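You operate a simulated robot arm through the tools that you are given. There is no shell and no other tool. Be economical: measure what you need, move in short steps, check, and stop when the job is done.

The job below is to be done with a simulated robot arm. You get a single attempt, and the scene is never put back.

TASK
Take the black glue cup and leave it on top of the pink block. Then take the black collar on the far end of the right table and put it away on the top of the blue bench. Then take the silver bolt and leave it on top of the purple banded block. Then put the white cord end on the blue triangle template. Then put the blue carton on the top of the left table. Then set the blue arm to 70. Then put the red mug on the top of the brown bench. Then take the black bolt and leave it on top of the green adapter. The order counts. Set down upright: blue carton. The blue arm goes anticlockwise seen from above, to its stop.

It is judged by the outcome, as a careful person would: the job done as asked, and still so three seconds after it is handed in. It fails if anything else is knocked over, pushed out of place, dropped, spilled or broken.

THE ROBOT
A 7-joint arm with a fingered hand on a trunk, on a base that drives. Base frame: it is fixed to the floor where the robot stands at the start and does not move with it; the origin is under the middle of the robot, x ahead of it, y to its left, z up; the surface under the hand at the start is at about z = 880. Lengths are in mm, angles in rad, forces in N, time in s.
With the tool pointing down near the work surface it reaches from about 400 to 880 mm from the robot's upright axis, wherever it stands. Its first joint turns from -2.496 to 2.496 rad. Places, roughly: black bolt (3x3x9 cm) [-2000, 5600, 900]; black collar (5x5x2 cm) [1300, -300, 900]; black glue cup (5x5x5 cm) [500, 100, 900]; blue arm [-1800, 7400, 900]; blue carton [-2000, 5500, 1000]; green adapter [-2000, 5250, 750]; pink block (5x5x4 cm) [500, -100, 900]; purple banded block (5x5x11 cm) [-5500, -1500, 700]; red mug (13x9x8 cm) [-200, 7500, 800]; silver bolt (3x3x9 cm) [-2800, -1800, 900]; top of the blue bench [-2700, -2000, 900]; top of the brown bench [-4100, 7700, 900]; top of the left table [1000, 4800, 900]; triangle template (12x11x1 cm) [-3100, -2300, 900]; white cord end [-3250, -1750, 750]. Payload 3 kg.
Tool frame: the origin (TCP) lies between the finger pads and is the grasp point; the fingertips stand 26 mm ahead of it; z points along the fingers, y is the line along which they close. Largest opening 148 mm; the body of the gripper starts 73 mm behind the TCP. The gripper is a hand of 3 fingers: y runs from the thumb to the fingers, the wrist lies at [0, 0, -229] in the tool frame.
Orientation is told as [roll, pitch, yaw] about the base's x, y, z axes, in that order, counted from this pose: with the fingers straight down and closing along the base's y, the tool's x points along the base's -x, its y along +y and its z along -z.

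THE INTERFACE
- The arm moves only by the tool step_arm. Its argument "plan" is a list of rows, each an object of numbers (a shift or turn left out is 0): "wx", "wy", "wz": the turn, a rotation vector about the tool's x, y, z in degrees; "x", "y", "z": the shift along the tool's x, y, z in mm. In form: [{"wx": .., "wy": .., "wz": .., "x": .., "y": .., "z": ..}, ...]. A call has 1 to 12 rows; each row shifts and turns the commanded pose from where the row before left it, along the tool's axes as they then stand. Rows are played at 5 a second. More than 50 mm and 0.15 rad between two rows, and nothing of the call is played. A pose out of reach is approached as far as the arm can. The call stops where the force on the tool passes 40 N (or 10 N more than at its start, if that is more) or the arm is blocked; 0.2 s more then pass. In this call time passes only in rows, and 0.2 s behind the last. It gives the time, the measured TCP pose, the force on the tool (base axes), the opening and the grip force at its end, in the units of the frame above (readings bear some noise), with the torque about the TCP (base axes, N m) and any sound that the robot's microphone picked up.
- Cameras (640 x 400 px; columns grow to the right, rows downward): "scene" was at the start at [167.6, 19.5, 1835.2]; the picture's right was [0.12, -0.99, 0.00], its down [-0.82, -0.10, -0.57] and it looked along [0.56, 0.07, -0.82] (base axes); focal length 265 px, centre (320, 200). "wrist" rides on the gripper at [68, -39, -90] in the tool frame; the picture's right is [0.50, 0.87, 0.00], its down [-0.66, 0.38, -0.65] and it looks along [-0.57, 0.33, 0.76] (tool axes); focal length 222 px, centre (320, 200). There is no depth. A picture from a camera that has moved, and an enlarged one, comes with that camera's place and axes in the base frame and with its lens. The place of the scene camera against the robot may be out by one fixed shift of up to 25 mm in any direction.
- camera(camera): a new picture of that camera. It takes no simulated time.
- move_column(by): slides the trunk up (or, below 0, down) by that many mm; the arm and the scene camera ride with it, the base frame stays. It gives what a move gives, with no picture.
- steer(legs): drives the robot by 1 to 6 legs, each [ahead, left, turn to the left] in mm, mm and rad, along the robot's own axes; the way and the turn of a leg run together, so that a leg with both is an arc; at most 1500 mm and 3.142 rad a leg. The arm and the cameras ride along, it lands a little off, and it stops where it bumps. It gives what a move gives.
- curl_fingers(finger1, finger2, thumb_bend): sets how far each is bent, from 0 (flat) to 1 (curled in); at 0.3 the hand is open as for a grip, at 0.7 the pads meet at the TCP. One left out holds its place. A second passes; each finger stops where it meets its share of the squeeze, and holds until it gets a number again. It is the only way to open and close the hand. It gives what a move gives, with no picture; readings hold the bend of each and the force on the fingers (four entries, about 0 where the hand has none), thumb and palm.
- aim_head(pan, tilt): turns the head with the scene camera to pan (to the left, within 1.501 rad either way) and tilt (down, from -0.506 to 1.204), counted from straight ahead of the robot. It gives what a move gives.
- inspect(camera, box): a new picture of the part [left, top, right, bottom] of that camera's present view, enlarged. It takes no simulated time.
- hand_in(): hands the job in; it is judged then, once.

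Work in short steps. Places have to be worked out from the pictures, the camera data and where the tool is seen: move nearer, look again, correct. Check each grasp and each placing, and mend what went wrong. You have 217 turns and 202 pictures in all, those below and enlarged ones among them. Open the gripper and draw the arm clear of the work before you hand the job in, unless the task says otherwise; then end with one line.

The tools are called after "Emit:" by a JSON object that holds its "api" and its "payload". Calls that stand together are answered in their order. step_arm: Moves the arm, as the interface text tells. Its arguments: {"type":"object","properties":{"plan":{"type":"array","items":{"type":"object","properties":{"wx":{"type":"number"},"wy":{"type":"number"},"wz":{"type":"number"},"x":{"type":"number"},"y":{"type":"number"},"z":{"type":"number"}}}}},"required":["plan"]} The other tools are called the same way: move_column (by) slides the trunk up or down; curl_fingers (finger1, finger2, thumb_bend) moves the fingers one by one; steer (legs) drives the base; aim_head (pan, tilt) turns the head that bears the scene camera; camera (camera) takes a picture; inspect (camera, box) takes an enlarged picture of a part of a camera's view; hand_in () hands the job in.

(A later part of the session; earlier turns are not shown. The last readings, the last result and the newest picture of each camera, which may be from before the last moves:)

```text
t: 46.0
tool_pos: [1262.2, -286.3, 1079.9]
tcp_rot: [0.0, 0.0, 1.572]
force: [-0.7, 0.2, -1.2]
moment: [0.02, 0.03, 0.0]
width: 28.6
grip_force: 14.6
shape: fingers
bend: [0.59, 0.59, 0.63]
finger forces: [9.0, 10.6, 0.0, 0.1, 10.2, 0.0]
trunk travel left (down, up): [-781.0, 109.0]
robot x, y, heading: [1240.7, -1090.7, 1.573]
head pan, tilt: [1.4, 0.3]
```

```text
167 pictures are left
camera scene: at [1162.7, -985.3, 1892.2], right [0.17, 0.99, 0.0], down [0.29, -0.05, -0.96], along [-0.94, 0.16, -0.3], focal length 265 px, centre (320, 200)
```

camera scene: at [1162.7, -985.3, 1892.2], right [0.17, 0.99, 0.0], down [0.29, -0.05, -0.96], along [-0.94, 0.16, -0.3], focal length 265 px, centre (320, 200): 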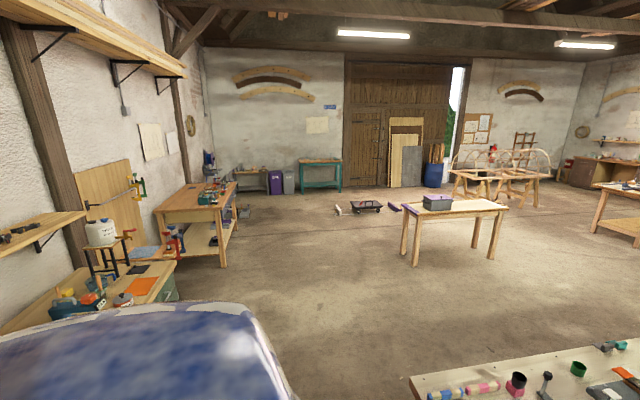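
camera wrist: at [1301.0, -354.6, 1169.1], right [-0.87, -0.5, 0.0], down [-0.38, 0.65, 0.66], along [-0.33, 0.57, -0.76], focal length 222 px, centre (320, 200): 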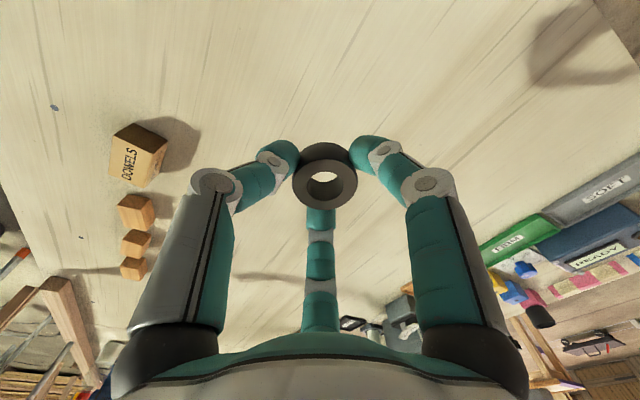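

The collar is held. The blue bench is likely the one along the right wall starting at x≈-2130, with its front edge at y≈-1756. I'll turn to face -x and drive along the open aisle.

Emit:
{"api": "steer", "payload": {"legs": [[0, 0, 1.571], [1450, 0, 0], [1200, 0, 0]]}}

Emit:
{"api": "aim_head", "payload": {"pan": 0.4, "tilt": 0.3}}

Emit:
{"api": "camera", "payload": {"camera": "scene"}}

```text
t: 62.7
tool_pos: [-2224.3, -1130.9, 1079.7]
tcp_rot: [-0.001, -0.001, -3.127]
force: [0.0, 0.5, -0.3]
moment: [0.01, -0.02, 0.01]
width: 28.0
grip_force: 14.8
shape: fingers
bend: [0.59, 0.59, 0.64]
finger forces: [8.2, 11.0, 0.1, 0.0, 10.0, 0.0]
trunk travel left (down, up): [-781.0, 109.0]
robot x, y, heading: [-1416.9, -1144.5, -3.124]
head pan, tilt: [1.4, 0.3]
```

```text
t: 64.0
tool_pos: [-2223.6, -1131.7, 1079.5]
tcp_rot: [-0.001, -0.002, -3.127]
force: [-0.4, -0.4, 0.4]
moment: [-0.04, 0.04, -0.02]
width: 27.8
grip_force: 15.0
shape: fingers
bend: [0.59, 0.59, 0.64]
finger forces: [8.1, 11.0, 0.0, 0.0, 10.1, 0.0]
trunk travel left (down, up): [-781.0, 109.0]
robot x, y, heading: [-1417.3, -1144.1, -3.125]
head pan, tilt: [0.4, 0.3]
```

```text
166 pictures are left
camera scene: at [-1567.7, -1170.7, 1892.2], right [-0.4, 0.91, 0.0], down [0.27, 0.12, -0.96], along [-0.87, -0.39, -0.3], focal length 265 px, centre (320, 200)
```

scene: 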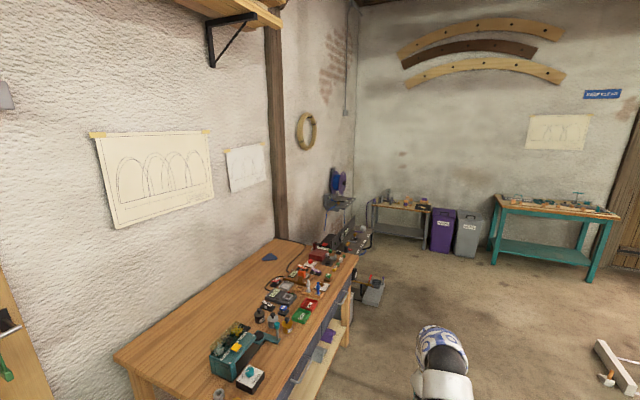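

The bench is in view, with the blue triangle template near its far end. I'll zoom in.

Emit:
{"api": "inspect", "payload": {"camera": "scene", "box": [200, 230, 380, 342]}}

Emit:
{"api": "inspect", "payload": {"camera": "scene", "box": [100, 280, 292, 400]}}

```text
3.56 times, centred on (290, 286) of scene
camera zoom: at [-1567.7, -1170.7, 1892.2], right [-0.4, 0.91, 0.0], down [0.27, 0.12, -0.96], along [-0.87, -0.39, -0.3], focal length 941 px, centre (427, -106)
```

zoom: 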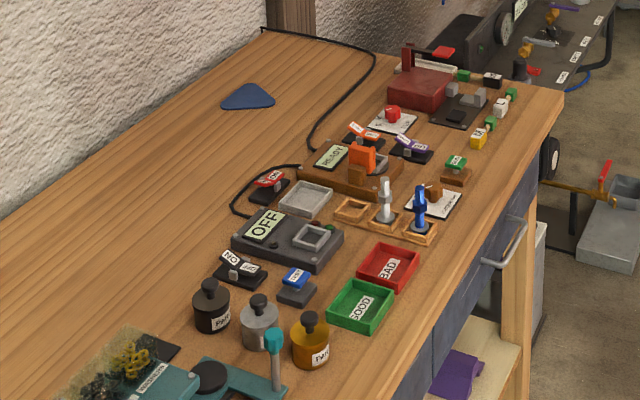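

```text
3.33 times, centred on (196, 340) of scene
camera zoom: at [-1567.7, -1170.7, 1892.2], right [-0.4, 0.91, 0.0], down [0.27, 0.12, -0.96], along [-0.87, -0.39, -0.3], focal length 882 px, centre (733, -267)
```

zoom: 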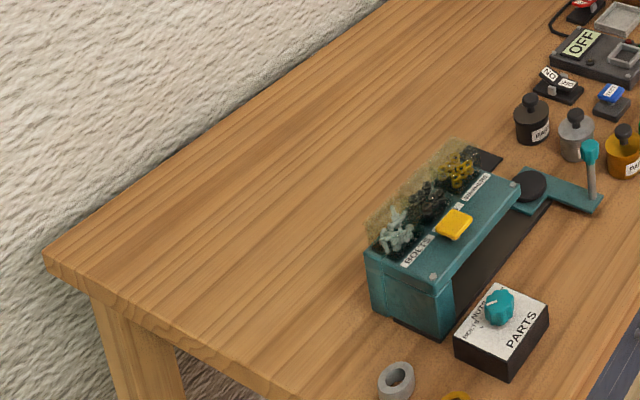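

The bench top runs roughly x -2030…-3313 and y -1625…-2350. There's free wood near its near end at about (-2150,-2030), beside the teal machine. I'll turn to face the bench here, then strafe along.

Emit:
{"api": "steer", "payload": {"legs": [[0, 0, 1.554], [0, -700, 0]]}}

Emit:
{"api": "aim_head", "payload": {"pan": 0, "tilt": 0.8}}

Emit:
{"api": "camera", "payload": {"camera": "scene"}}

Emit:
{"api": "camera", "payload": {"camera": "wrist"}}

```text
t: 71.6
tool_pos: [-2147.3, -1943.7, 1079.2]
tcp_rot: [0.0, -0.003, -1.578]
force: [-0.2, 1.0, -1.1]
moment: [0.0, 0.03, -0.04]
width: 27.3
grip_force: 14.3
shape: fingers
bend: [0.6, 0.59, 0.64]
finger forces: [7.6, 11.4, 0.0, 0.0, 10.2, 0.0]
trunk travel left (down, up): [-781.0, 109.0]
robot x, y, heading: [-2119.4, -1142.3, -1.574]
head pan, tilt: [0.4, 0.3]
```

```text
t: 72.5
tool_pos: [-2146.8, -1943.4, 1079.0]
tcp_rot: [-0.001, -0.001, -1.578]
force: [-0.5, 0.6, -1.4]
moment: [-0.01, 0.01, -0.01]
width: 27.4
grip_force: 14.4
shape: fingers
bend: [0.6, 0.59, 0.64]
finger forces: [7.4, 11.4, 0.0, 0.2, 10.0, 0.0]
trunk travel left (down, up): [-781.0, 109.0]
robot x, y, heading: [-2118.1, -1137.7, -1.573]
head pan, tilt: [0.0, 0.799]
```

```text
163 pictures are left
camera scene: at [-2103.0, -1289.5, 1847.9], right [-1.0, 0.01, 0.0], down [0.0, 0.72, -0.7], along [0.0, -0.7, -0.72], focal length 265 px, centre (320, 200)
```

scene: 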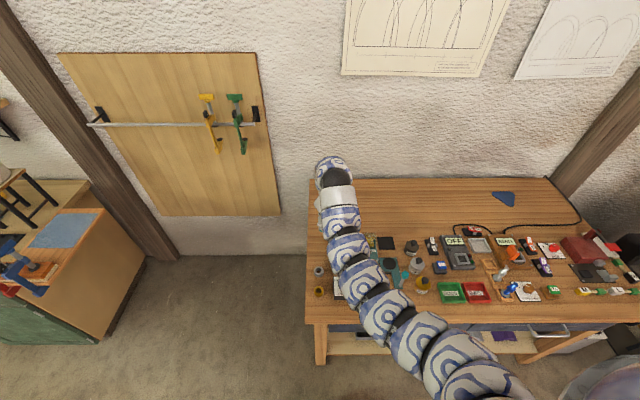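

```text
162 pictures are left
camera wrist: at [-2185.7, -1876.6, 1168.0], right [0.87, 0.49, 0.0], down [0.37, -0.66, 0.65], along [0.32, -0.57, -0.76], focal length 222 px, centre (320, 200)
```

wrist: 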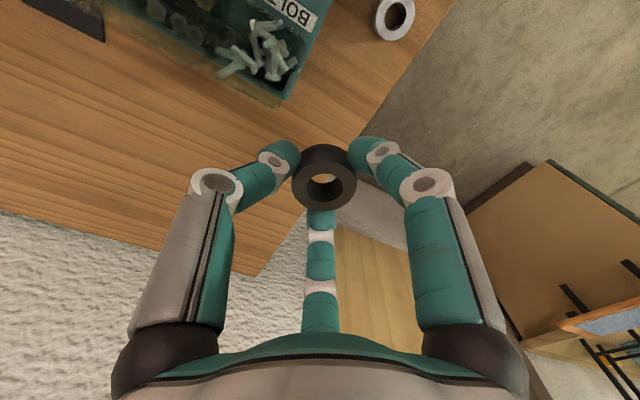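

The bench end is at x≈-2070 and the machine back at y≈-1945. I'll edge forward 110 and right 50 so the hand is over the free wood at about (-2197,-2055).

Emit:
{"api": "steer", "payload": {"legs": [[110, 0, 0], [0, -45, 0]]}}

Emit:
{"api": "camera", "payload": {"camera": "wrist"}}

```text
t: 74.2
tool_pos: [-2194.8, -2054.5, 1079.5]
tcp_rot: [0.001, -0.001, -1.578]
force: [-0.4, -0.1, -0.4]
moment: [-0.02, -0.01, 0.01]
width: 27.6
grip_force: 14.9
shape: fingers
bend: [0.6, 0.59, 0.64]
finger forces: [7.6, 11.4, 0.0, 0.0, 10.1, 0.0]
trunk travel left (down, up): [-781.0, 109.0]
robot x, y, heading: [-2160.5, -1249.7, -1.576]
head pan, tilt: [0.0, 0.799]
```

```text
161 pictures are left
camera wrist: at [-2233.8, -1987.0, 1167.8], right [0.87, 0.49, 0.0], down [0.37, -0.66, 0.66], along [0.32, -0.57, -0.76], focal length 222 px, centre (320, 200)
```

wrist: 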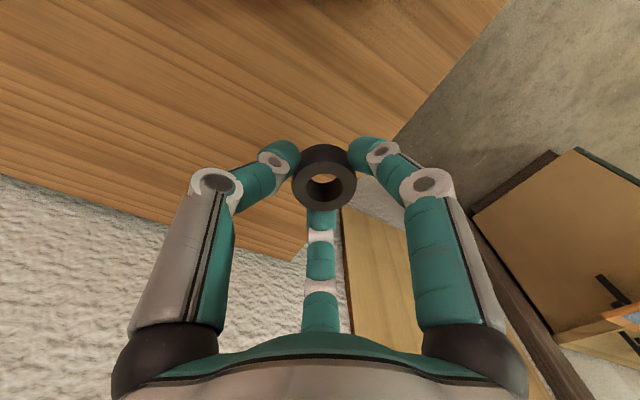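

The area below is clear, so I'll descend.

Emit:
{"api": "step_arm", "payload": {"plan": [{"x": -10, "z": 35}, {"z": 40}, {"z": 40}, {"z": 25}, {"z": 10}]}}

Emit:
{"api": "step_arm", "payload": {"plan": [{"z": 4}, {"z": 3}, {"z": 2}]}}

Emit:
{"api": "camera", "payload": {"camera": "wrist"}}

```text
t: 75.5
tool_pos: [-2192.8, -2065.2, 930.7]
tcp_rot: [0.0, -0.002, -1.58]
force: [0.5, 0.6, -1.1]
moment: [0.0, 0.01, 0.0]
width: 26.3
grip_force: 15.5
shape: fingers
bend: [0.6, 0.59, 0.64]
finger forces: [7.4, 12.6, 0.0, 0.0, 9.7, 0.1]
trunk travel left (down, up): [-781.0, 109.0]
robot x, y, heading: [-2168.4, -1249.5, -1.574]
head pan, tilt: [0.0, 0.799]
```

```text
t: 76.2
tool_pos: [-2192.3, -2065.6, 920.4]
tcp_rot: [-0.002, -0.002, -1.578]
force: [0.3, 0.2, -1.2]
moment: [0.01, 0.02, 0.01]
width: 26.1
grip_force: 15.1
shape: fingers
bend: [0.6, 0.59, 0.64]
finger forces: [7.5, 12.7, 0.0, 0.0, 9.6, 0.0]
trunk travel left (down, up): [-781.0, 109.0]
robot x, y, heading: [-2164.0, -1248.5, -1.573]
head pan, tilt: [0.0, 0.799]
```

```text
160 pictures are left
camera wrist: at [-2232.0, -1997.1, 1009.2], right [0.87, 0.49, 0.0], down [0.37, -0.66, 0.66], along [0.32, -0.57, -0.76], focal length 222 px, centre (320, 200)
```

wrist: 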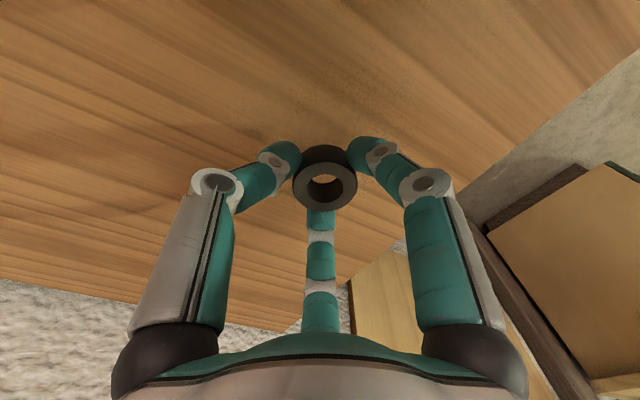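

The collar looks level and there's no contact yet. I'll keep going down gently.

Emit:
{"api": "step_arm", "payload": {"plan": [{"z": 2}, {"z": 2}, {"z": 1}, {"z": 1}]}}

```text
t: 77.2
tool_pos: [-2194.4, -2064.9, 913.3]
tcp_rot: [-0.002, 0.0, -1.576]
force: [0.1, -0.7, -1.5]
moment: [0.0, 0.02, -0.02]
width: 26.4
grip_force: 15.0
shape: fingers
bend: [0.6, 0.59, 0.64]
finger forces: [7.6, 12.7, 0.0, 0.1, 9.7, 0.0]
trunk travel left (down, up): [-781.0, 109.0]
robot x, y, heading: [-2163.2, -1247.7, -1.575]
head pan, tilt: [0.0, 0.799]
```

Emit:
{"api": "step_arm", "payload": {"plan": [{"z": 1.5}, {"z": 1.5}, {"z": 1.5}]}}

Emit:
{"api": "camera", "payload": {"camera": "wrist"}}

```text
t: 78.0
tool_pos: [-2194.6, -2064.6, 909.3]
tcp_rot: [-0.002, -0.002, -1.578]
force: [-0.5, 0.6, -0.5]
moment: [0.03, 0.0, 0.01]
width: 26.1
grip_force: 14.9
shape: fingers
bend: [0.6, 0.59, 0.64]
finger forces: [7.6, 12.7, 0.1, 0.0, 9.6, 0.0]
trunk travel left (down, up): [-781.0, 109.0]
robot x, y, heading: [-2163.8, -1250.8, -1.579]
head pan, tilt: [0.0, 0.799]
```

```text
159 pictures are left
camera wrist: at [-2232.6, -1997.1, 998.4], right [0.87, 0.49, 0.0], down [0.37, -0.66, 0.65], along [0.32, -0.57, -0.76], focal length 222 px, centre (320, 200)
```

wrist: 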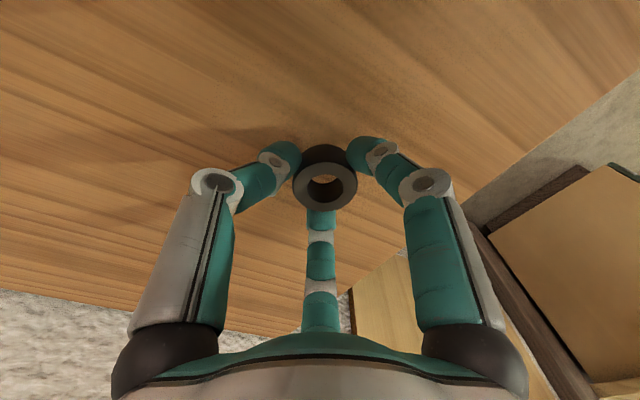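

There's still no contact, so this bench may be a little lower. I'll continue in small steps; the call stops itself on force.

Emit:
{"api": "step_arm", "payload": {"plan": [{"z": 2}, {"z": 2}, {"z": 2}, {"z": 2}]}}

```text
t: 79.0
tool_pos: [-2194.0, -2064.2, 901.1]
tcp_rot: [-0.001, -0.002, -1.579]
force: [0.5, -0.7, -0.4]
moment: [-0.02, 0.0, -0.02]
width: 26.2
grip_force: 14.9
shape: fingers
bend: [0.6, 0.59, 0.64]
finger forces: [7.8, 12.8, 0.0, 0.0, 9.6, 0.0]
trunk travel left (down, up): [-781.0, 109.0]
robot x, y, heading: [-2165.3, -1247.1, -1.582]
head pan, tilt: [0.0, 0.799]
```

Emit:
{"api": "step_arm", "payload": {"plan": [{"z": 2}, {"z": 2}, {"z": 2}]}}

Emit:
{"api": "camera", "payload": {"camera": "wrist"}}

```text
t: 79.8
tool_pos: [-2193.5, -2066.0, 896.2]
tcp_rot: [0.0, -0.001, -1.578]
force: [0.5, 0.6, -0.8]
moment: [-0.03, -0.01, 0.02]
width: 26.0
grip_force: 14.6
shape: fingers
bend: [0.6, 0.59, 0.64]
finger forces: [7.7, 12.9, 0.0, 0.0, 9.8, 0.0]
trunk travel left (down, up): [-781.0, 109.0]
robot x, y, heading: [-2163.2, -1253.9, -1.579]
head pan, tilt: [0.0, 0.799]
```

```text
158 pictures are left
camera wrist: at [-2231.9, -1997.4, 984.5], right [0.87, 0.49, 0.0], down [0.37, -0.66, 0.66], along [0.32, -0.57, -0.76], focal length 222 px, centre (320, 200)
```

wrist: 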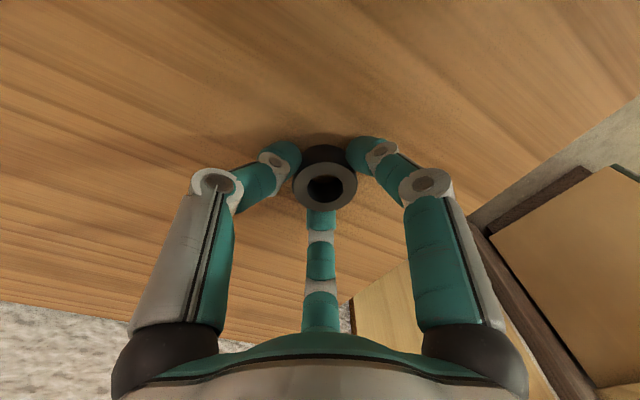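

The hole has gone dark, so it's very near the surface. I'll continue.

Emit:
{"api": "step_arm", "payload": {"plan": [{"z": 1.5}, {"z": 1.5}, {"z": 1.5}, {"z": 1.5}]}}

```text
t: 80.8
tool_pos: [-2193.5, -2065.4, 892.4]
tcp_rot: [-0.002, -0.008, -1.577]
force: [0.2, -0.4, 26.4]
moment: [-0.15, -0.25, 0.04]
width: 25.4
grip_force: 22.4
shape: fingers
bend: [0.6, 0.59, 0.64]
finger forces: [13.1, 19.6, 0.0, 0.0, 12.1, 0.0]
trunk travel left (down, up): [-781.0, 109.0]
robot x, y, heading: [-2163.2, -1250.6, -1.573]
head pan, tilt: [0.0, 0.799]
```

Contact: the bench top is at about z=858. I'll back off 1 mm and release.

Emit:
{"api": "step_arm", "payload": {"plan": [{"z": -1}]}}

Emit:
{"api": "curl_fingers", "payload": {"finger1": 0.52, "finger2": 0.52, "thumb_bend": 0.54}}

Emit:
{"api": "curl_fingers", "payload": {"finger1": 0.42, "finger2": 0.42, "thumb_bend": 0.42}}

Emit:
{"api": "step_arm", "payload": {"plan": [{"z": -40}, {"z": -45}, {"z": -45}, {"z": -45}]}}

Emit:
{"api": "camera", "payload": {"camera": "wrist"}}

```text
t: 81.2
tool_pos: [-2194.4, -2065.5, 892.1]
tcp_rot: [0.001, -0.004, -1.577]
force: [0.6, -3.8, 24.3]
moment: [-0.3, -0.28, 0.02]
width: 25.5
grip_force: 22.4
shape: fingers
bend: [0.6, 0.59, 0.64]
finger forces: [10.9, 21.3, 0.0, 0.0, 11.7, 0.1]
trunk travel left (down, up): [-781.0, 109.0]
robot x, y, heading: [-2160.0, -1252.7, -1.581]
head pan, tilt: [0.0, 0.799]
```

```text
t: 82.2
tool_pos: [-2194.1, -2064.9, 893.4]
tcp_rot: [0.001, -0.004, -1.577]
force: [1.2, -2.0, 28.9]
moment: [-0.04, -0.06, 0.09]
width: 38.1
grip_force: 14.1
shape: fingers
bend: [0.56, 0.56, 0.57]
finger forces: [9.7, 9.9, 0.0, 0.0, 9.2, 0.0]
trunk travel left (down, up): [-781.0, 109.0]
robot x, y, heading: [-2163.4, -1249.8, -1.58]
head pan, tilt: [0.0, 0.799]
```

```text
t: 83.2
tool_pos: [-2194.3, -2065.3, 893.0]
tcp_rot: [0.0, -0.003, -1.577]
force: [-1.4, -5.3, 26.5]
moment: [0.81, -0.47, 0.02]
width: 74.6
grip_force: 13.2
shape: fingers
bend: [0.46, 0.42, 0.42]
finger forces: [25.5, 0.0, 0.1, 0.0, 0.2, 0.0]
trunk travel left (down, up): [-781.0, 109.0]
robot x, y, heading: [-2163.1, -1249.8, -1.576]
head pan, tilt: [0.0, 0.799]
```

```text
t: 84.2
tool_pos: [-2191.8, -2064.3, 1066.2]
tcp_rot: [0.0, -0.002, -1.577]
force: [-0.1, 0.4, -0.6]
moment: [-0.01, -0.03, -0.02]
width: 88.4
grip_force: 0.0
shape: fingers
bend: [0.42, 0.42, 0.42]
finger forces: [0.1, 0.0, 0.0, 0.0, 0.0, 0.0]
trunk travel left (down, up): [-781.0, 109.0]
robot x, y, heading: [-2165.2, -1249.9, -1.575]
head pan, tilt: [0.0, 0.799]
```

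```text
157 pictures are left
camera wrist: at [-2231.4, -1996.2, 1154.9], right [0.87, 0.5, 0.0], down [0.37, -0.66, 0.66], along [0.32, -0.57, -0.76], focal length 222 px, centre (320, 200)
```

wrist: 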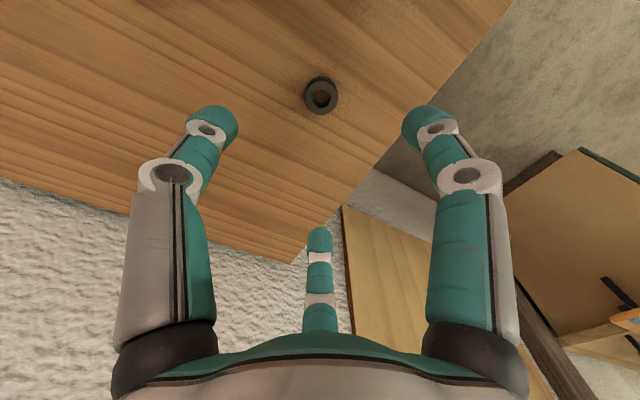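

The collar lies flat on the blue bench. Next is the silver bolt near (-2795,-1800), so I'll strafe right along the bench with the hand over the clear rear strip.

Emit:
{"api": "steer", "payload": {"legs": [[0, -560, 0]]}}

Emit:
{"api": "aim_head", "payload": {"pan": -0.1, "tilt": 1.0}}

Emit:
{"api": "camera", "payload": {"camera": "scene"}}

Emit:
{"api": "camera", "payload": {"camera": "wrist"}}

```text
t: 87.4
tool_pos: [-2746.6, -2062.2, 1065.2]
tcp_rot: [0.0, -0.002, -1.575]
force: [-0.3, 0.0, -0.4]
moment: [-0.02, -0.03, 0.0]
width: 88.5
grip_force: 0.1
shape: fingers
bend: [0.42, 0.42, 0.42]
finger forces: [0.1, 0.0, 0.1, 0.1, 0.1, 0.0]
trunk travel left (down, up): [-781.0, 109.0]
robot x, y, heading: [-2718.8, -1248.4, -1.577]
head pan, tilt: [0.0, 0.799]
```

```text
t: 88.2
tool_pos: [-2747.0, -2061.3, 1065.6]
tcp_rot: [0.0, -0.001, -1.573]
force: [-0.2, 0.2, 0.4]
moment: [0.0, -0.01, 0.0]
width: 88.3
grip_force: 0.1
shape: fingers
bend: [0.42, 0.42, 0.42]
finger forces: [0.0, 0.0, 0.0, 0.0, 0.0, 0.0]
trunk travel left (down, up): [-781.0, 109.0]
robot x, y, heading: [-2718.3, -1246.2, -1.573]
head pan, tilt: [-0.099, 1.0]
```

```text
156 pictures are left
camera scene: at [-2711.5, -1385.8, 1832.8], right [-0.99, 0.1, 0.0], down [0.09, 0.84, -0.54], along [-0.05, -0.54, -0.84], focal length 265 px, centre (320, 200)
```

scene: 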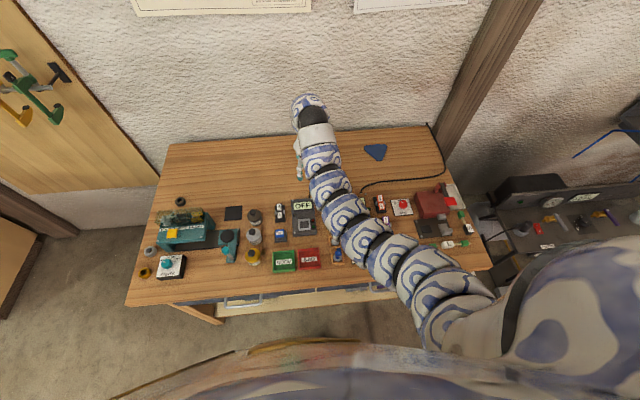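

```text
155 pictures are left
camera wrist: at [-2785.7, -1994.3, 1154.2], right [0.87, 0.5, 0.0], down [0.38, -0.66, 0.66], along [0.32, -0.57, -0.76], focal length 222 px, centre (320, 200)
```

wrist: 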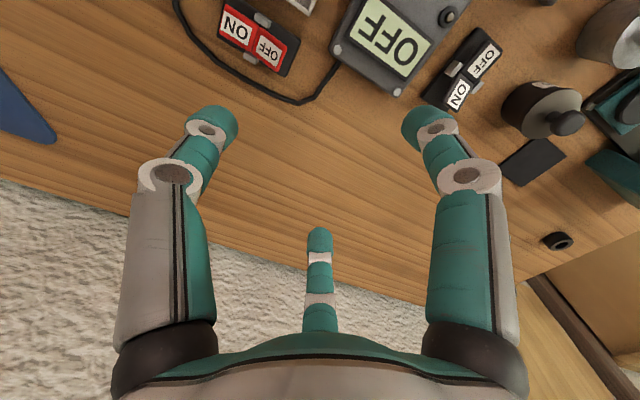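

The arm hides the bolts. I'll back the base 250 mm to bring the hand over them.

Emit:
{"api": "steer", "payload": {"legs": [[-200, 0, 0]]}}

Emit:
{"api": "camera", "payload": {"camera": "wrist"}}

Emit:
{"api": "camera", "payload": {"camera": "scene"}}

```text
t: 89.8
tool_pos: [-2748.1, -1862.2, 1066.4]
tcp_rot: [-0.002, -0.002, -1.577]
force: [-0.5, 1.3, 0.1]
moment: [-0.03, 0.01, -0.02]
width: 88.1
grip_force: 0.1
shape: fingers
bend: [0.42, 0.42, 0.42]
finger forces: [0.0, 0.0, 0.0, 0.0, 0.1, 0.0]
trunk travel left (down, up): [-781.0, 109.0]
robot x, y, heading: [-2720.2, -1047.6, -1.572]
head pan, tilt: [-0.099, 1.0]
```

```text
154 pictures are left
camera wrist: at [-2786.7, -1793.7, 1154.9], right [0.87, 0.49, 0.0], down [0.37, -0.66, 0.66], along [0.32, -0.57, -0.76], focal length 222 px, centre (320, 200)
```

wrist: 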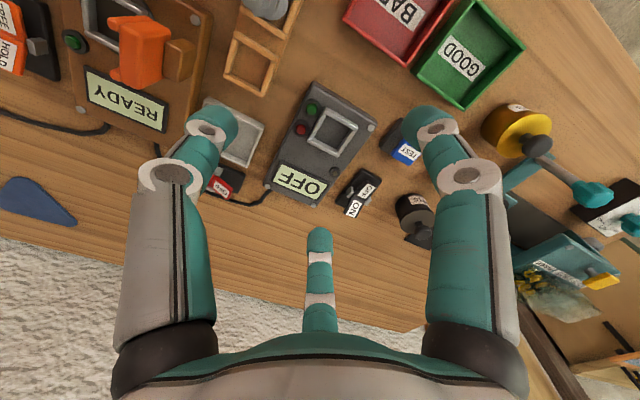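

```text
153 pictures are left
camera scene: at [-2710.9, -1184.6, 1832.9], right [-0.99, 0.1, 0.0], down [0.09, 0.84, -0.54], along [-0.06, -0.54, -0.84], focal length 265 px, centre (320, 200)
```

scene: 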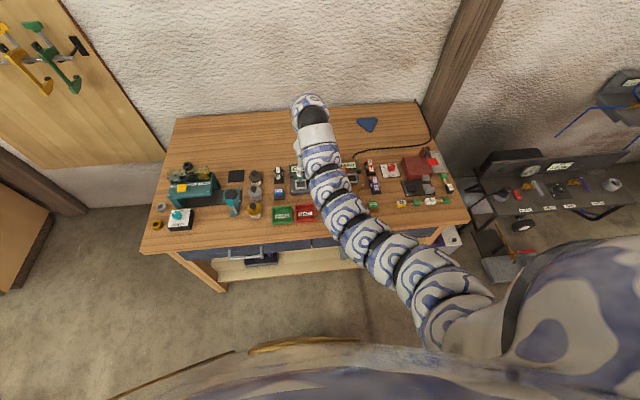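

The silver bolt's head is visible at the top, about (-2815,-1810). I'll shift the base back 100 and right 60 for a better look.

Emit:
{"api": "steer", "payload": {"legs": [[-90, 0, 0], [0, -60, 0]]}}

Emit:
{"api": "camera", "payload": {"camera": "wrist"}}

```text
t: 91.4
tool_pos: [-2808.3, -1773.3, 1064.9]
tcp_rot: [0.0, -0.001, -1.576]
force: [-0.2, -0.1, -0.1]
moment: [0.0, -0.04, 0.03]
width: 88.7
grip_force: 0.1
shape: fingers
bend: [0.42, 0.42, 0.42]
finger forces: [0.1, 0.1, 0.1, 0.1, 0.0, 0.0]
trunk travel left (down, up): [-781.0, 109.0]
robot x, y, heading: [-2777.9, -959.6, -1.574]
head pan, tilt: [-0.099, 1.0]
```

```text
152 pictures are left
camera wrist: at [-2846.7, -1705.6, 1153.9], right [0.87, 0.49, 0.0], down [0.37, -0.66, 0.66], along [0.32, -0.57, -0.76], focal length 222 px, centre (320, 200)
```

wrist: 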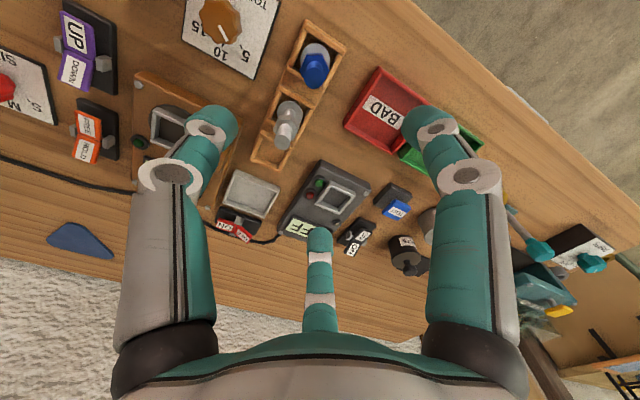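

I'll zoom on the silver bolt.

Emit:
{"api": "inspect", "payload": {"camera": "wrist", "box": [240, 10, 384, 100]}}

Emit:
{"api": "inspect", "payload": {"camera": "wrist", "box": [230, 80, 342, 150]}}

```text
4.44 times, centred on (312, 55) of wrist
camera zoom: at [-2846.7, -1705.6, 1153.9], right [0.87, 0.49, 0.0], down [0.37, -0.66, 0.66], along [0.32, -0.57, -0.76], focal length 987 px, centre (356, 844)
```

zoom: 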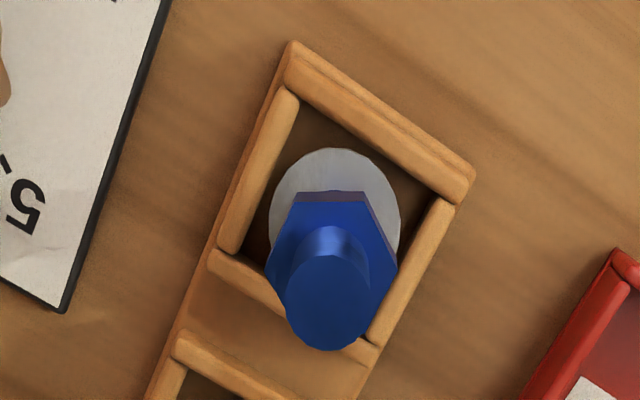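

```text
5.71 times, centred on (286, 115) of wrist
camera zoom: at [-2846.7, -1705.6, 1153.9], right [0.87, 0.49, 0.0], down [0.37, -0.66, 0.66], along [0.32, -0.57, -0.76], focal length 1269 px, centre (514, 686)
```

zoom: 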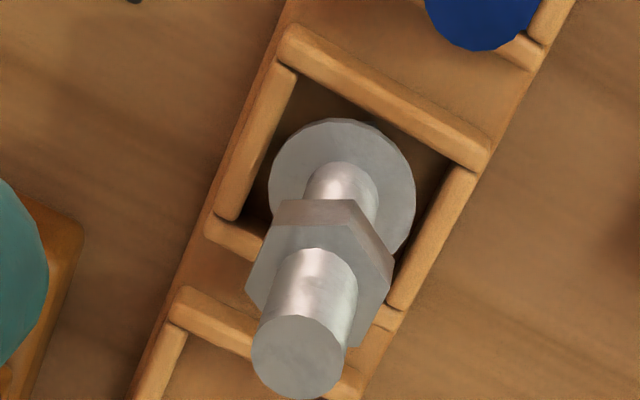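

The bolt stands upright at about (-2830,-1813), top z≈946: a base disc, a hex nut at mid height, and an 18 mm shaft above. The blue bolt is 68 mm away toward +y, so I'll move in, rotate the hand 30° so a finger gap faces the blue bolt, and look again.

Emit:
{"api": "steer", "payload": {"legs": [[60, 0, 0]]}}

Emit:
{"api": "step_arm", "payload": {"plan": [{"x": 20, "y": -21}, {"wz": 7.5}, {"wz": 7.5}, {"wz": 7.5}, {"wz": 7.5}, {"z": 25}]}}

Emit:
{"api": "camera", "payload": {"camera": "wrist"}}

```text
t: 92.4
tool_pos: [-2807.6, -1835.4, 1064.3]
tcp_rot: [0.001, 0.0, -1.576]
force: [-0.7, -0.9, 0.3]
moment: [0.0, -0.02, 0.02]
width: 88.1
grip_force: 0.0
shape: fingers
bend: [0.42, 0.42, 0.42]
finger forces: [0.0, 0.1, 0.0, 0.0, 0.1, 0.0]
trunk travel left (down, up): [-781.0, 109.0]
robot x, y, heading: [-2778.7, -1018.8, -1.576]
head pan, tilt: [-0.099, 1.0]
```

```text
t: 93.8
tool_pos: [-2828.4, -1814.6, 1040.7]
tcp_rot: [0.0, -0.002, -2.102]
force: [0.9, 0.1, 0.0]
moment: [0.01, -0.01, -0.03]
width: 88.2
grip_force: 0.2
shape: fingers
bend: [0.42, 0.42, 0.42]
finger forces: [0.0, 0.0, 0.0, 0.0, 0.0, 0.1]
trunk travel left (down, up): [-781.0, 109.0]
robot x, y, heading: [-2779.0, -1020.3, -1.576]
head pan, tilt: [-0.099, 1.0]
```

```text
149 pictures are left
camera wrist: at [-2828.5, -1736.2, 1128.9], right [1.0, -0.01, 0.0], down [-0.01, -0.76, 0.66], along [-0.01, -0.66, -0.76], focal length 222 px, centre (320, 200)
```

wrist: 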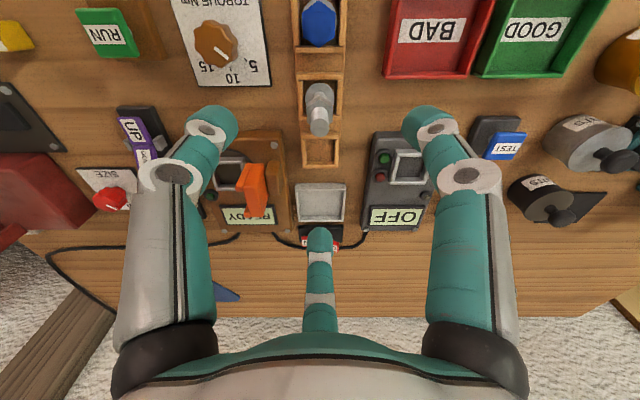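

The bolt axis is at about (-2829,-1811). I'll narrow the fingers to 0.52 and descend around the upper shaft, with the tips staying above the nut.

Emit:
{"api": "curl_fingers", "payload": {"finger1": 0.5, "finger2": 0.5, "thumb_bend": 0.5}}

Emit:
{"api": "step_arm", "payload": {"plan": [{"x": 2.3, "y": -1.9, "z": 15}, {"z": 30}, {"z": 20}]}}

Emit:
{"api": "camera", "payload": {"camera": "wrist"}}

```text
t: 94.8
tool_pos: [-2829.6, -1815.0, 1041.0]
tcp_rot: [-0.002, -0.001, -2.101]
force: [-1.0, -0.5, -0.2]
moment: [0.03, -0.03, 0.02]
width: 62.8
grip_force: 0.2
shape: fingers
bend: [0.5, 0.5, 0.5]
finger forces: [0.0, 0.0, 0.1, 0.0, 0.0, 0.0]
trunk travel left (down, up): [-781.0, 109.0]
robot x, y, heading: [-2779.9, -1017.6, -1.572]
head pan, tilt: [-0.099, 1.0]
```

```text
t: 95.6
tool_pos: [-2828.1, -1810.8, 975.2]
tcp_rot: [-0.002, -0.002, -2.098]
force: [-0.3, -0.2, -0.3]
moment: [-0.01, 0.02, 0.0]
width: 62.7
grip_force: 0.1
shape: fingers
bend: [0.5, 0.5, 0.5]
finger forces: [0.1, 0.1, 0.0, 0.0, 0.0, 0.1]
trunk travel left (down, up): [-781.0, 109.0]
robot x, y, heading: [-2779.6, -1016.1, -1.572]
head pan, tilt: [-0.099, 1.0]
```

```text
148 pictures are left
camera wrist: at [-2827.9, -1732.4, 1063.6], right [1.0, -0.01, 0.0], down [0.0, -0.76, 0.66], along [0.0, -0.66, -0.76], focal length 222 px, centre (320, 200)
```

wrist: 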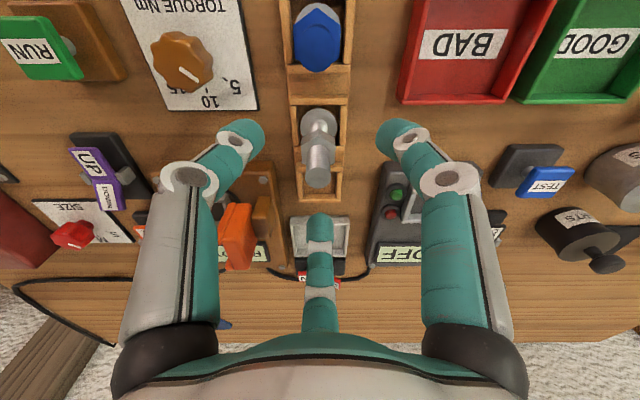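

It's well centred. I'll lower to TCP z≈945 and close.

Emit:
{"api": "step_arm", "payload": {"plan": [{"y": -1, "z": 15}, {"z": 14}]}}

Emit:
{"api": "curl_fingers", "payload": {"finger1": 0.75, "finger2": 0.75, "thumb_bend": 0.75}}

Emit:
{"api": "camera", "payload": {"camera": "wrist"}}

```text
t: 96.2
tool_pos: [-2829.2, -1812.1, 947.7]
tcp_rot: [0.002, -0.005, -2.103]
force: [0.5, 0.2, -0.4]
moment: [0.0, -0.03, 0.02]
width: 62.7
grip_force: 0.2
shape: fingers
bend: [0.5, 0.5, 0.5]
finger forces: [0.1, 0.0, 0.0, 0.0, 0.1, 0.0]
trunk travel left (down, up): [-781.0, 109.0]
robot x, y, heading: [-2778.5, -1018.4, -1.572]
head pan, tilt: [-0.099, 1.0]
```

```text
t: 97.2
tool_pos: [-2830.3, -1810.6, 946.3]
tcp_rot: [0.001, -0.002, -2.099]
force: [-0.9, 0.1, -0.4]
moment: [0.02, -0.02, 0.0]
width: 14.6
grip_force: 17.4
shape: fingers
bend: [0.62, 0.63, 0.68]
finger forces: [10.9, 10.7, 0.0, 0.1, 12.6, 0.0]
trunk travel left (down, up): [-781.0, 109.0]
robot x, y, heading: [-2776.1, -1018.3, -1.576]
head pan, tilt: [-0.099, 1.0]
```

```text
147 pictures are left
camera wrist: at [-2829.1, -1733.4, 1035.0], right [1.0, -0.01, 0.0], down [0.0, -0.76, 0.66], along [0.0, -0.66, -0.76], focal length 222 px, centre (320, 200)
```

wrist: 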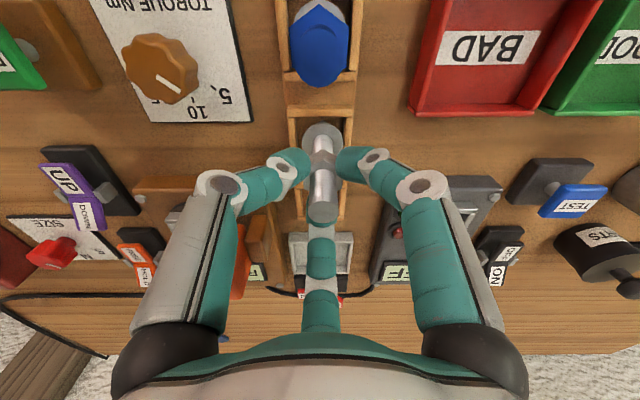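

The grip is on the upper shaft at about 11 N per finger. I'll lift and check that the rack stays.

Emit:
{"api": "step_arm", "payload": {"plan": [{"z": -15}, {"z": -25}, {"z": -35}, {"z": -40}]}}

Emit:
{"api": "camera", "payload": {"camera": "wrist"}}

```text
t: 98.2
tool_pos: [-2828.6, -1809.8, 1061.7]
tcp_rot: [0.003, -0.004, -2.098]
force: [-0.4, -0.2, -2.2]
moment: [-0.02, 0.0, -0.01]
width: 14.9
grip_force: 16.9
shape: fingers
bend: [0.62, 0.63, 0.68]
finger forces: [11.1, 10.8, 0.0, 0.0, 12.5, 0.1]
trunk travel left (down, up): [-781.0, 109.0]
robot x, y, heading: [-2776.3, -1017.6, -1.57]
head pan, tilt: [-0.099, 1.0]
```

```text
146 pictures are left
camera wrist: at [-2828.2, -1731.3, 1151.0], right [1.0, 0.0, 0.0], down [0.0, -0.75, 0.66], along [0.0, -0.66, -0.75], focal length 222 px, centre (320, 200)
```

wrist: 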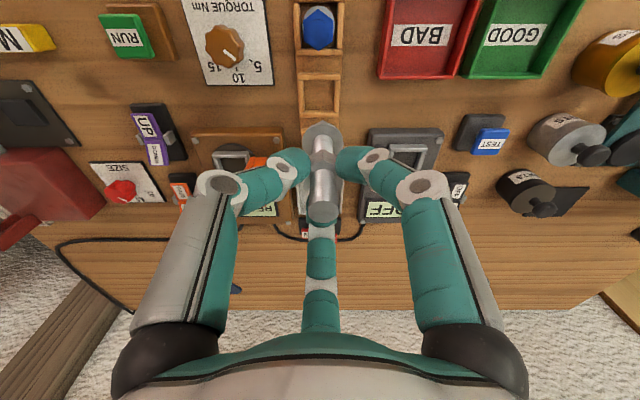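

The bolt is out and the rack is undisturbed. I'll back away from the bench, turn to face -x, and look for the purple banded block.

Emit:
{"api": "steer", "payload": {"legs": [[-400, 0, 0], [0, 0, -1.571]]}}

Emit:
{"api": "aim_head", "payload": {"pan": 0.25, "tilt": 0.35}}

Emit:
{"api": "camera", "payload": {"camera": "scene"}}

Emit:
{"api": "inspect", "payload": {"camera": "scene", "box": [200, 120, 440, 270]}}

```text
t: 104.5
tool_pos: [-3567.2, -555.3, 1061.6]
tcp_rot: [0.002, 0.0, 2.599]
force: [-0.8, -0.5, -1.7]
moment: [-0.02, 0.02, 0.01]
width: 14.4
grip_force: 16.2
shape: fingers
bend: [0.62, 0.63, 0.68]
finger forces: [10.5, 10.6, 0.0, 0.0, 11.9, 0.0]
trunk travel left (down, up): [-781.0, 109.0]
robot x, y, heading: [-2774.7, -617.6, 3.122]
head pan, tilt: [-0.099, 1.0]
```

```text
t: 105.6
tool_pos: [-3567.3, -555.8, 1061.5]
tcp_rot: [0.001, -0.003, 2.599]
force: [-0.3, 0.1, -1.9]
moment: [0.01, 0.02, -0.02]
width: 14.5
grip_force: 16.8
shape: fingers
bend: [0.62, 0.63, 0.68]
finger forces: [10.5, 10.6, 0.1, 0.0, 12.0, 0.0]
trunk travel left (down, up): [-781.0, 109.0]
robot x, y, heading: [-2778.5, -620.0, 3.121]
head pan, tilt: [0.25, 0.351]
```

```text
145 pictures are left
camera scene: at [-2932.0, -627.0, 1887.4], right [-0.23, 0.97, 0.0], down [0.34, 0.08, -0.94], along [-0.91, -0.21, -0.34], focal length 265 px, centre (320, 200)
```

scene: 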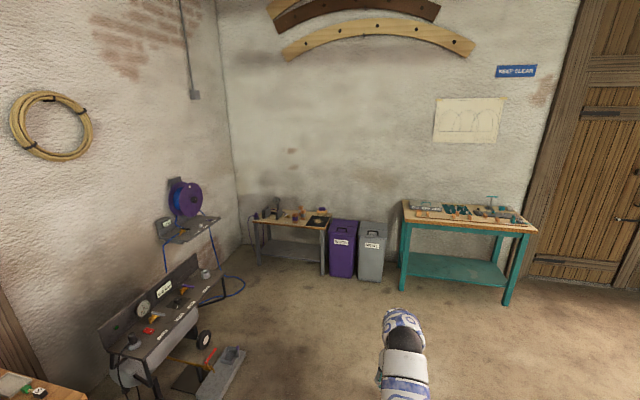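

```text
2.67 times, centred on (320, 195) of scene
camera zoom: at [-2932.0, -627.0, 1887.4], right [-0.23, 0.97, 0.0], down [0.34, 0.08, -0.94], along [-0.91, -0.21, -0.34], focal length 706 px, centre (320, 213)
```

zoom: 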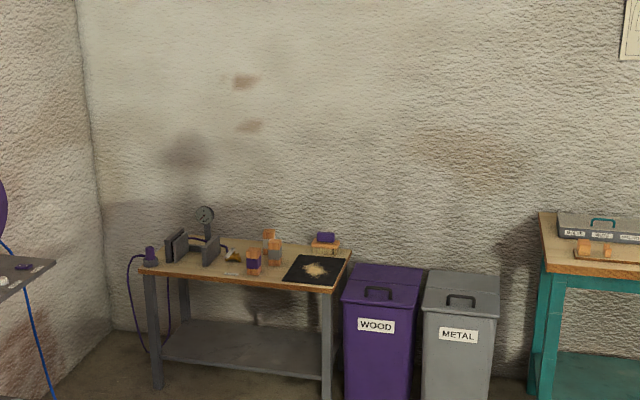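

The purple-and-orange banded block stands on the small bench near (-5500,-1510), with the bench top at about z=630. I'll drive forward along the open floor.

Emit:
{"api": "steer", "payload": {"legs": [[1000, 0, 0.02], [850, 0, 0]]}}

Emit:
{"api": "aim_head", "payload": {"pan": 0.7, "tilt": 0.6}}

Emit:
{"api": "camera", "payload": {"camera": "scene"}}

```text
t: 114.9
tool_pos: [-5415.9, -610.5, 1061.6]
tcp_rot: [-0.001, -0.002, 2.646]
force: [0.3, 0.0, -2.2]
moment: [-0.02, -0.02, 0.0]
width: 14.3
grip_force: 16.8
shape: fingers
bend: [0.62, 0.63, 0.68]
finger forces: [10.5, 10.6, 0.0, 0.1, 12.0, 0.0]
trunk travel left (down, up): [-781.0, 109.0]
robot x, y, heading: [-4622.3, -636.6, -3.113]
head pan, tilt: [0.25, 0.351]
```

```text
t: 115.8
tool_pos: [-5415.1, -610.3, 1060.9]
tcp_rot: [0.0, -0.003, 2.647]
force: [0.5, 0.4, -2.5]
moment: [0.02, 0.02, 0.01]
width: 14.5
grip_force: 16.6
shape: fingers
bend: [0.62, 0.63, 0.68]
finger forces: [10.5, 10.7, 0.1, 0.0, 12.0, 0.1]
trunk travel left (down, up): [-781.0, 109.0]
robot x, y, heading: [-4621.6, -632.8, -3.114]
head pan, tilt: [0.7, 0.6]
```

```text
143 pictures are left
camera scene: at [-4753.3, -686.3, 1864.8], right [-0.67, 0.75, 0.0], down [0.42, 0.38, -0.83], along [-0.62, -0.55, -0.56], focal length 265 px, centre (320, 200)
```

scene: 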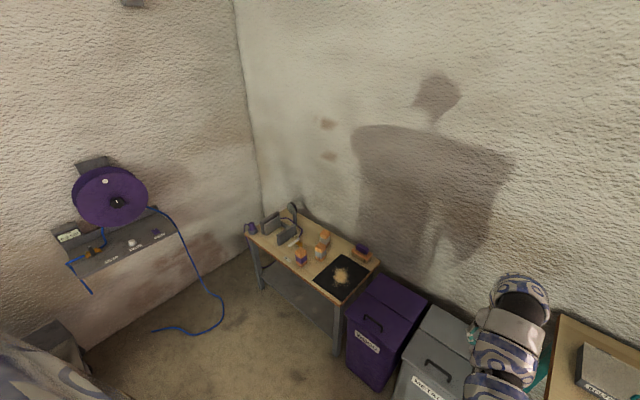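

The block is at about (-5525,-1525), and the floor is clear in front of the bench. I'll strafe left and edge forward.

Emit:
{"api": "steer", "payload": {"legs": [[0, 850, -0.028], [90, 0, 0]]}}

Emit:
{"api": "aim_head", "payload": {"pan": 0, "tilt": 0.95}}

Emit:
{"api": "camera", "payload": {"camera": "scene"}}

Emit:
{"api": "camera", "payload": {"camera": "wrist"}}

```text
t: 121.0
tool_pos: [-5493.5, -1440.4, 1060.2]
tcp_rot: [0.001, -0.001, 2.612]
force: [0.0, -0.1, -1.7]
moment: [-0.01, -0.02, 0.0]
width: 14.4
grip_force: 16.3
shape: fingers
bend: [0.62, 0.63, 0.68]
finger forces: [10.5, 10.7, 0.0, 0.1, 11.8, 0.0]
trunk travel left (down, up): [-781.0, 109.0]
robot x, y, heading: [-4698.4, -1490.2, 3.141]
head pan, tilt: [0.7, 0.6]
```

```text
t: 122.1
tool_pos: [-5492.5, -1440.8, 1061.3]
tcp_rot: [0.001, -0.002, 2.614]
force: [0.0, 0.2, -1.5]
moment: [0.01, -0.01, -0.01]
width: 14.4
grip_force: 16.3
shape: fingers
bend: [0.62, 0.63, 0.68]
finger forces: [10.4, 10.6, 0.0, 0.0, 11.9, 0.0]
trunk travel left (down, up): [-781.0, 109.0]
robot x, y, heading: [-4699.5, -1492.7, 3.139]
head pan, tilt: [0.0, 0.949]
```

```text
142 pictures are left
camera scene: at [-4839.1, -1480.3, 1836.4], right [0.0, 1.0, 0.0], down [0.81, 0.0, -0.58], along [-0.58, 0.0, -0.81], focal length 265 px, centre (320, 200)
```

scene: 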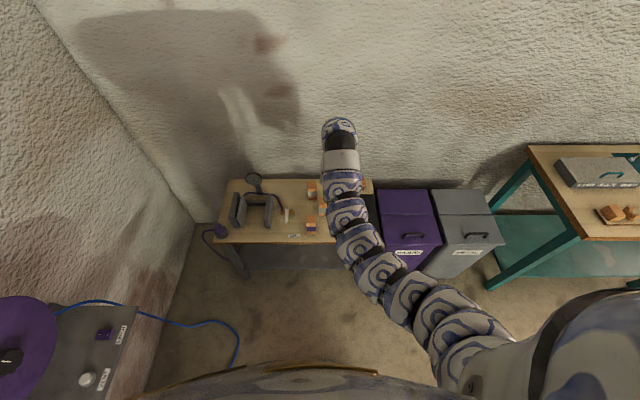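

```text
141 pictures are left
camera wrist: at [-5415.0, -1441.5, 1150.2], right [0.0, -1.0, 0.0], down [-0.76, 0.0, 0.66], along [-0.66, 0.0, -0.76], focal length 222 px, centre (320, 200)
```

wrist: 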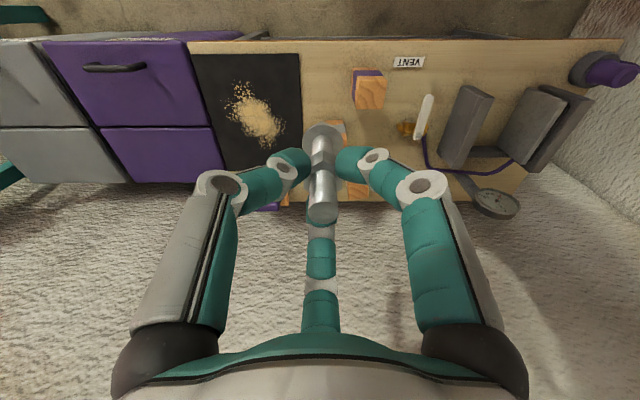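

The block shows in the wrist view around (368,88). I'll zoom in.

Emit:
{"api": "inspect", "payload": {"camera": "wrist", "box": [320, 40, 432, 110]}}

Emit:
{"api": "inspect", "payload": {"camera": "scene", "box": [210, 160, 370, 260]}}

```text
5.71 times, centred on (376, 75) of wrist
camera zoom: at [-5415.0, -1441.5, 1150.2], right [0.0, -1.0, 0.0], down [-0.76, 0.0, 0.66], along [-0.66, 0.0, -0.76], focal length 1269 px, centre (0, 914)
```

zoom: 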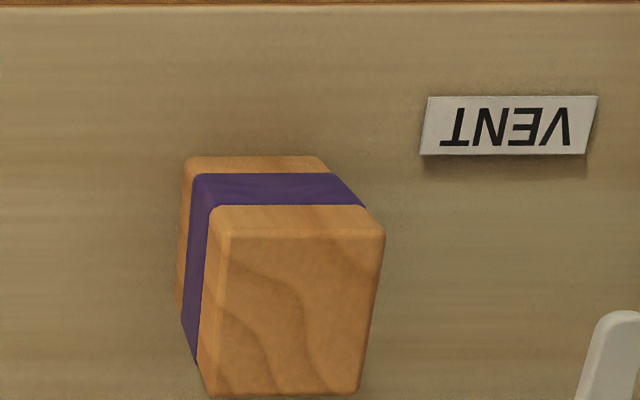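

```text
4.00 times, centred on (290, 210) of scene
camera zoom: at [-4839.1, -1480.3, 1836.4], right [0.0, 1.0, 0.0], down [0.81, 0.0, -0.58], along [-0.58, 0.0, -0.81], focal length 1059 px, centre (440, 160)
```

zoom: 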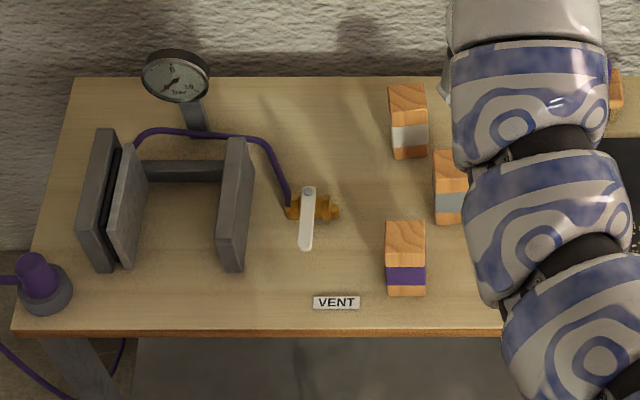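

The block's top centre is about (-5530,-1529) at z≈740. I'll move over it, then lower the trunk 140 mm and look again.

Emit:
{"api": "step_arm", "payload": {"plan": [{"x": 6.3, "y": 47}, {"x": 6.3, "y": 48}]}}

Emit:
{"api": "move_column", "payload": {"by": -150}}

Emit:
{"api": "camera", "payload": {"camera": "wrist"}}

Emit:
{"api": "camera", "payload": {"camera": "scene"}}

```text
t: 122.7
tool_pos: [-5528.3, -1529.0, 1060.9]
tcp_rot: [-0.003, -0.001, 2.613]
force: [0.8, 0.2, -1.9]
moment: [0.0, -0.01, -0.01]
width: 14.2
grip_force: 16.4
shape: fingers
bend: [0.62, 0.63, 0.68]
finger forces: [10.6, 10.8, 0.0, 0.0, 11.8, 0.0]
trunk travel left (down, up): [-781.0, 109.0]
robot x, y, heading: [-4699.3, -1494.6, 3.141]
head pan, tilt: [0.0, 0.949]
```

```text
t: 124.4
tool_pos: [-5528.8, -1528.8, 911.3]
tcp_rot: [0.0, -0.002, 2.613]
force: [0.5, 0.6, -2.1]
moment: [0.02, -0.01, 0.0]
width: 14.2
grip_force: 16.3
shape: fingers
bend: [0.62, 0.63, 0.68]
finger forces: [10.6, 10.8, 0.0, 0.1, 11.8, 0.2]
trunk travel left (down, up): [-631.0, 259.0]
robot x, y, heading: [-4704.0, -1492.7, 3.14]
head pan, tilt: [0.0, 0.949]
```

```text
138 pictures are left
camera wrist: at [-5451.2, -1529.8, 1000.3], right [0.0, -1.0, 0.0], down [-0.76, 0.0, 0.66], along [-0.66, 0.0, -0.76], focal length 222 px, centre (320, 200)
```

wrist: 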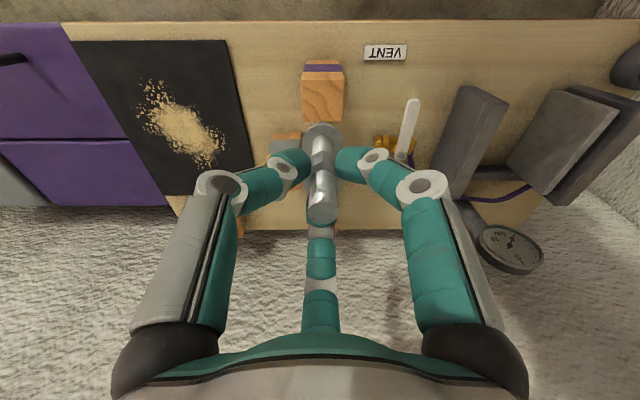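

```text
137 pictures are left
camera scene: at [-4839.0, -1480.3, 1686.4], right [0.0, 1.0, 0.0], down [0.81, 0.0, -0.58], along [-0.58, 0.0, -0.81], focal length 265 px, centre (320, 200)
```

scene: 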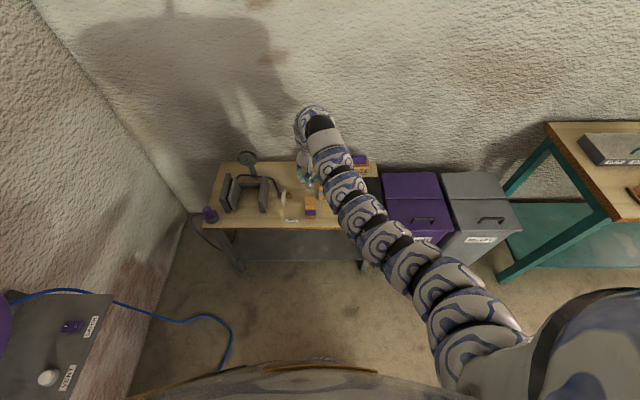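

I'll zoom once more to refine the block's centre and height.

Emit:
{"api": "inspect", "payload": {"camera": "wrist", "box": [272, 50, 384, 120]}}

```text
5.71 times, centred on (328, 85) of wrist
camera zoom: at [-5451.2, -1529.8, 1000.3], right [0.0, -1.0, 0.0], down [-0.76, 0.0, 0.66], along [-0.66, 0.0, -0.76], focal length 1269 px, centre (274, 857)
```

zoom: 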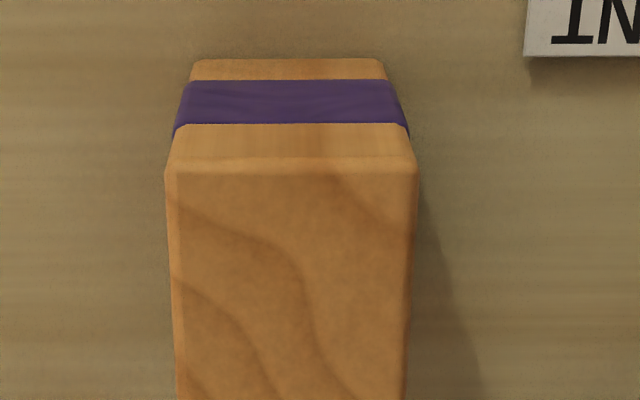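

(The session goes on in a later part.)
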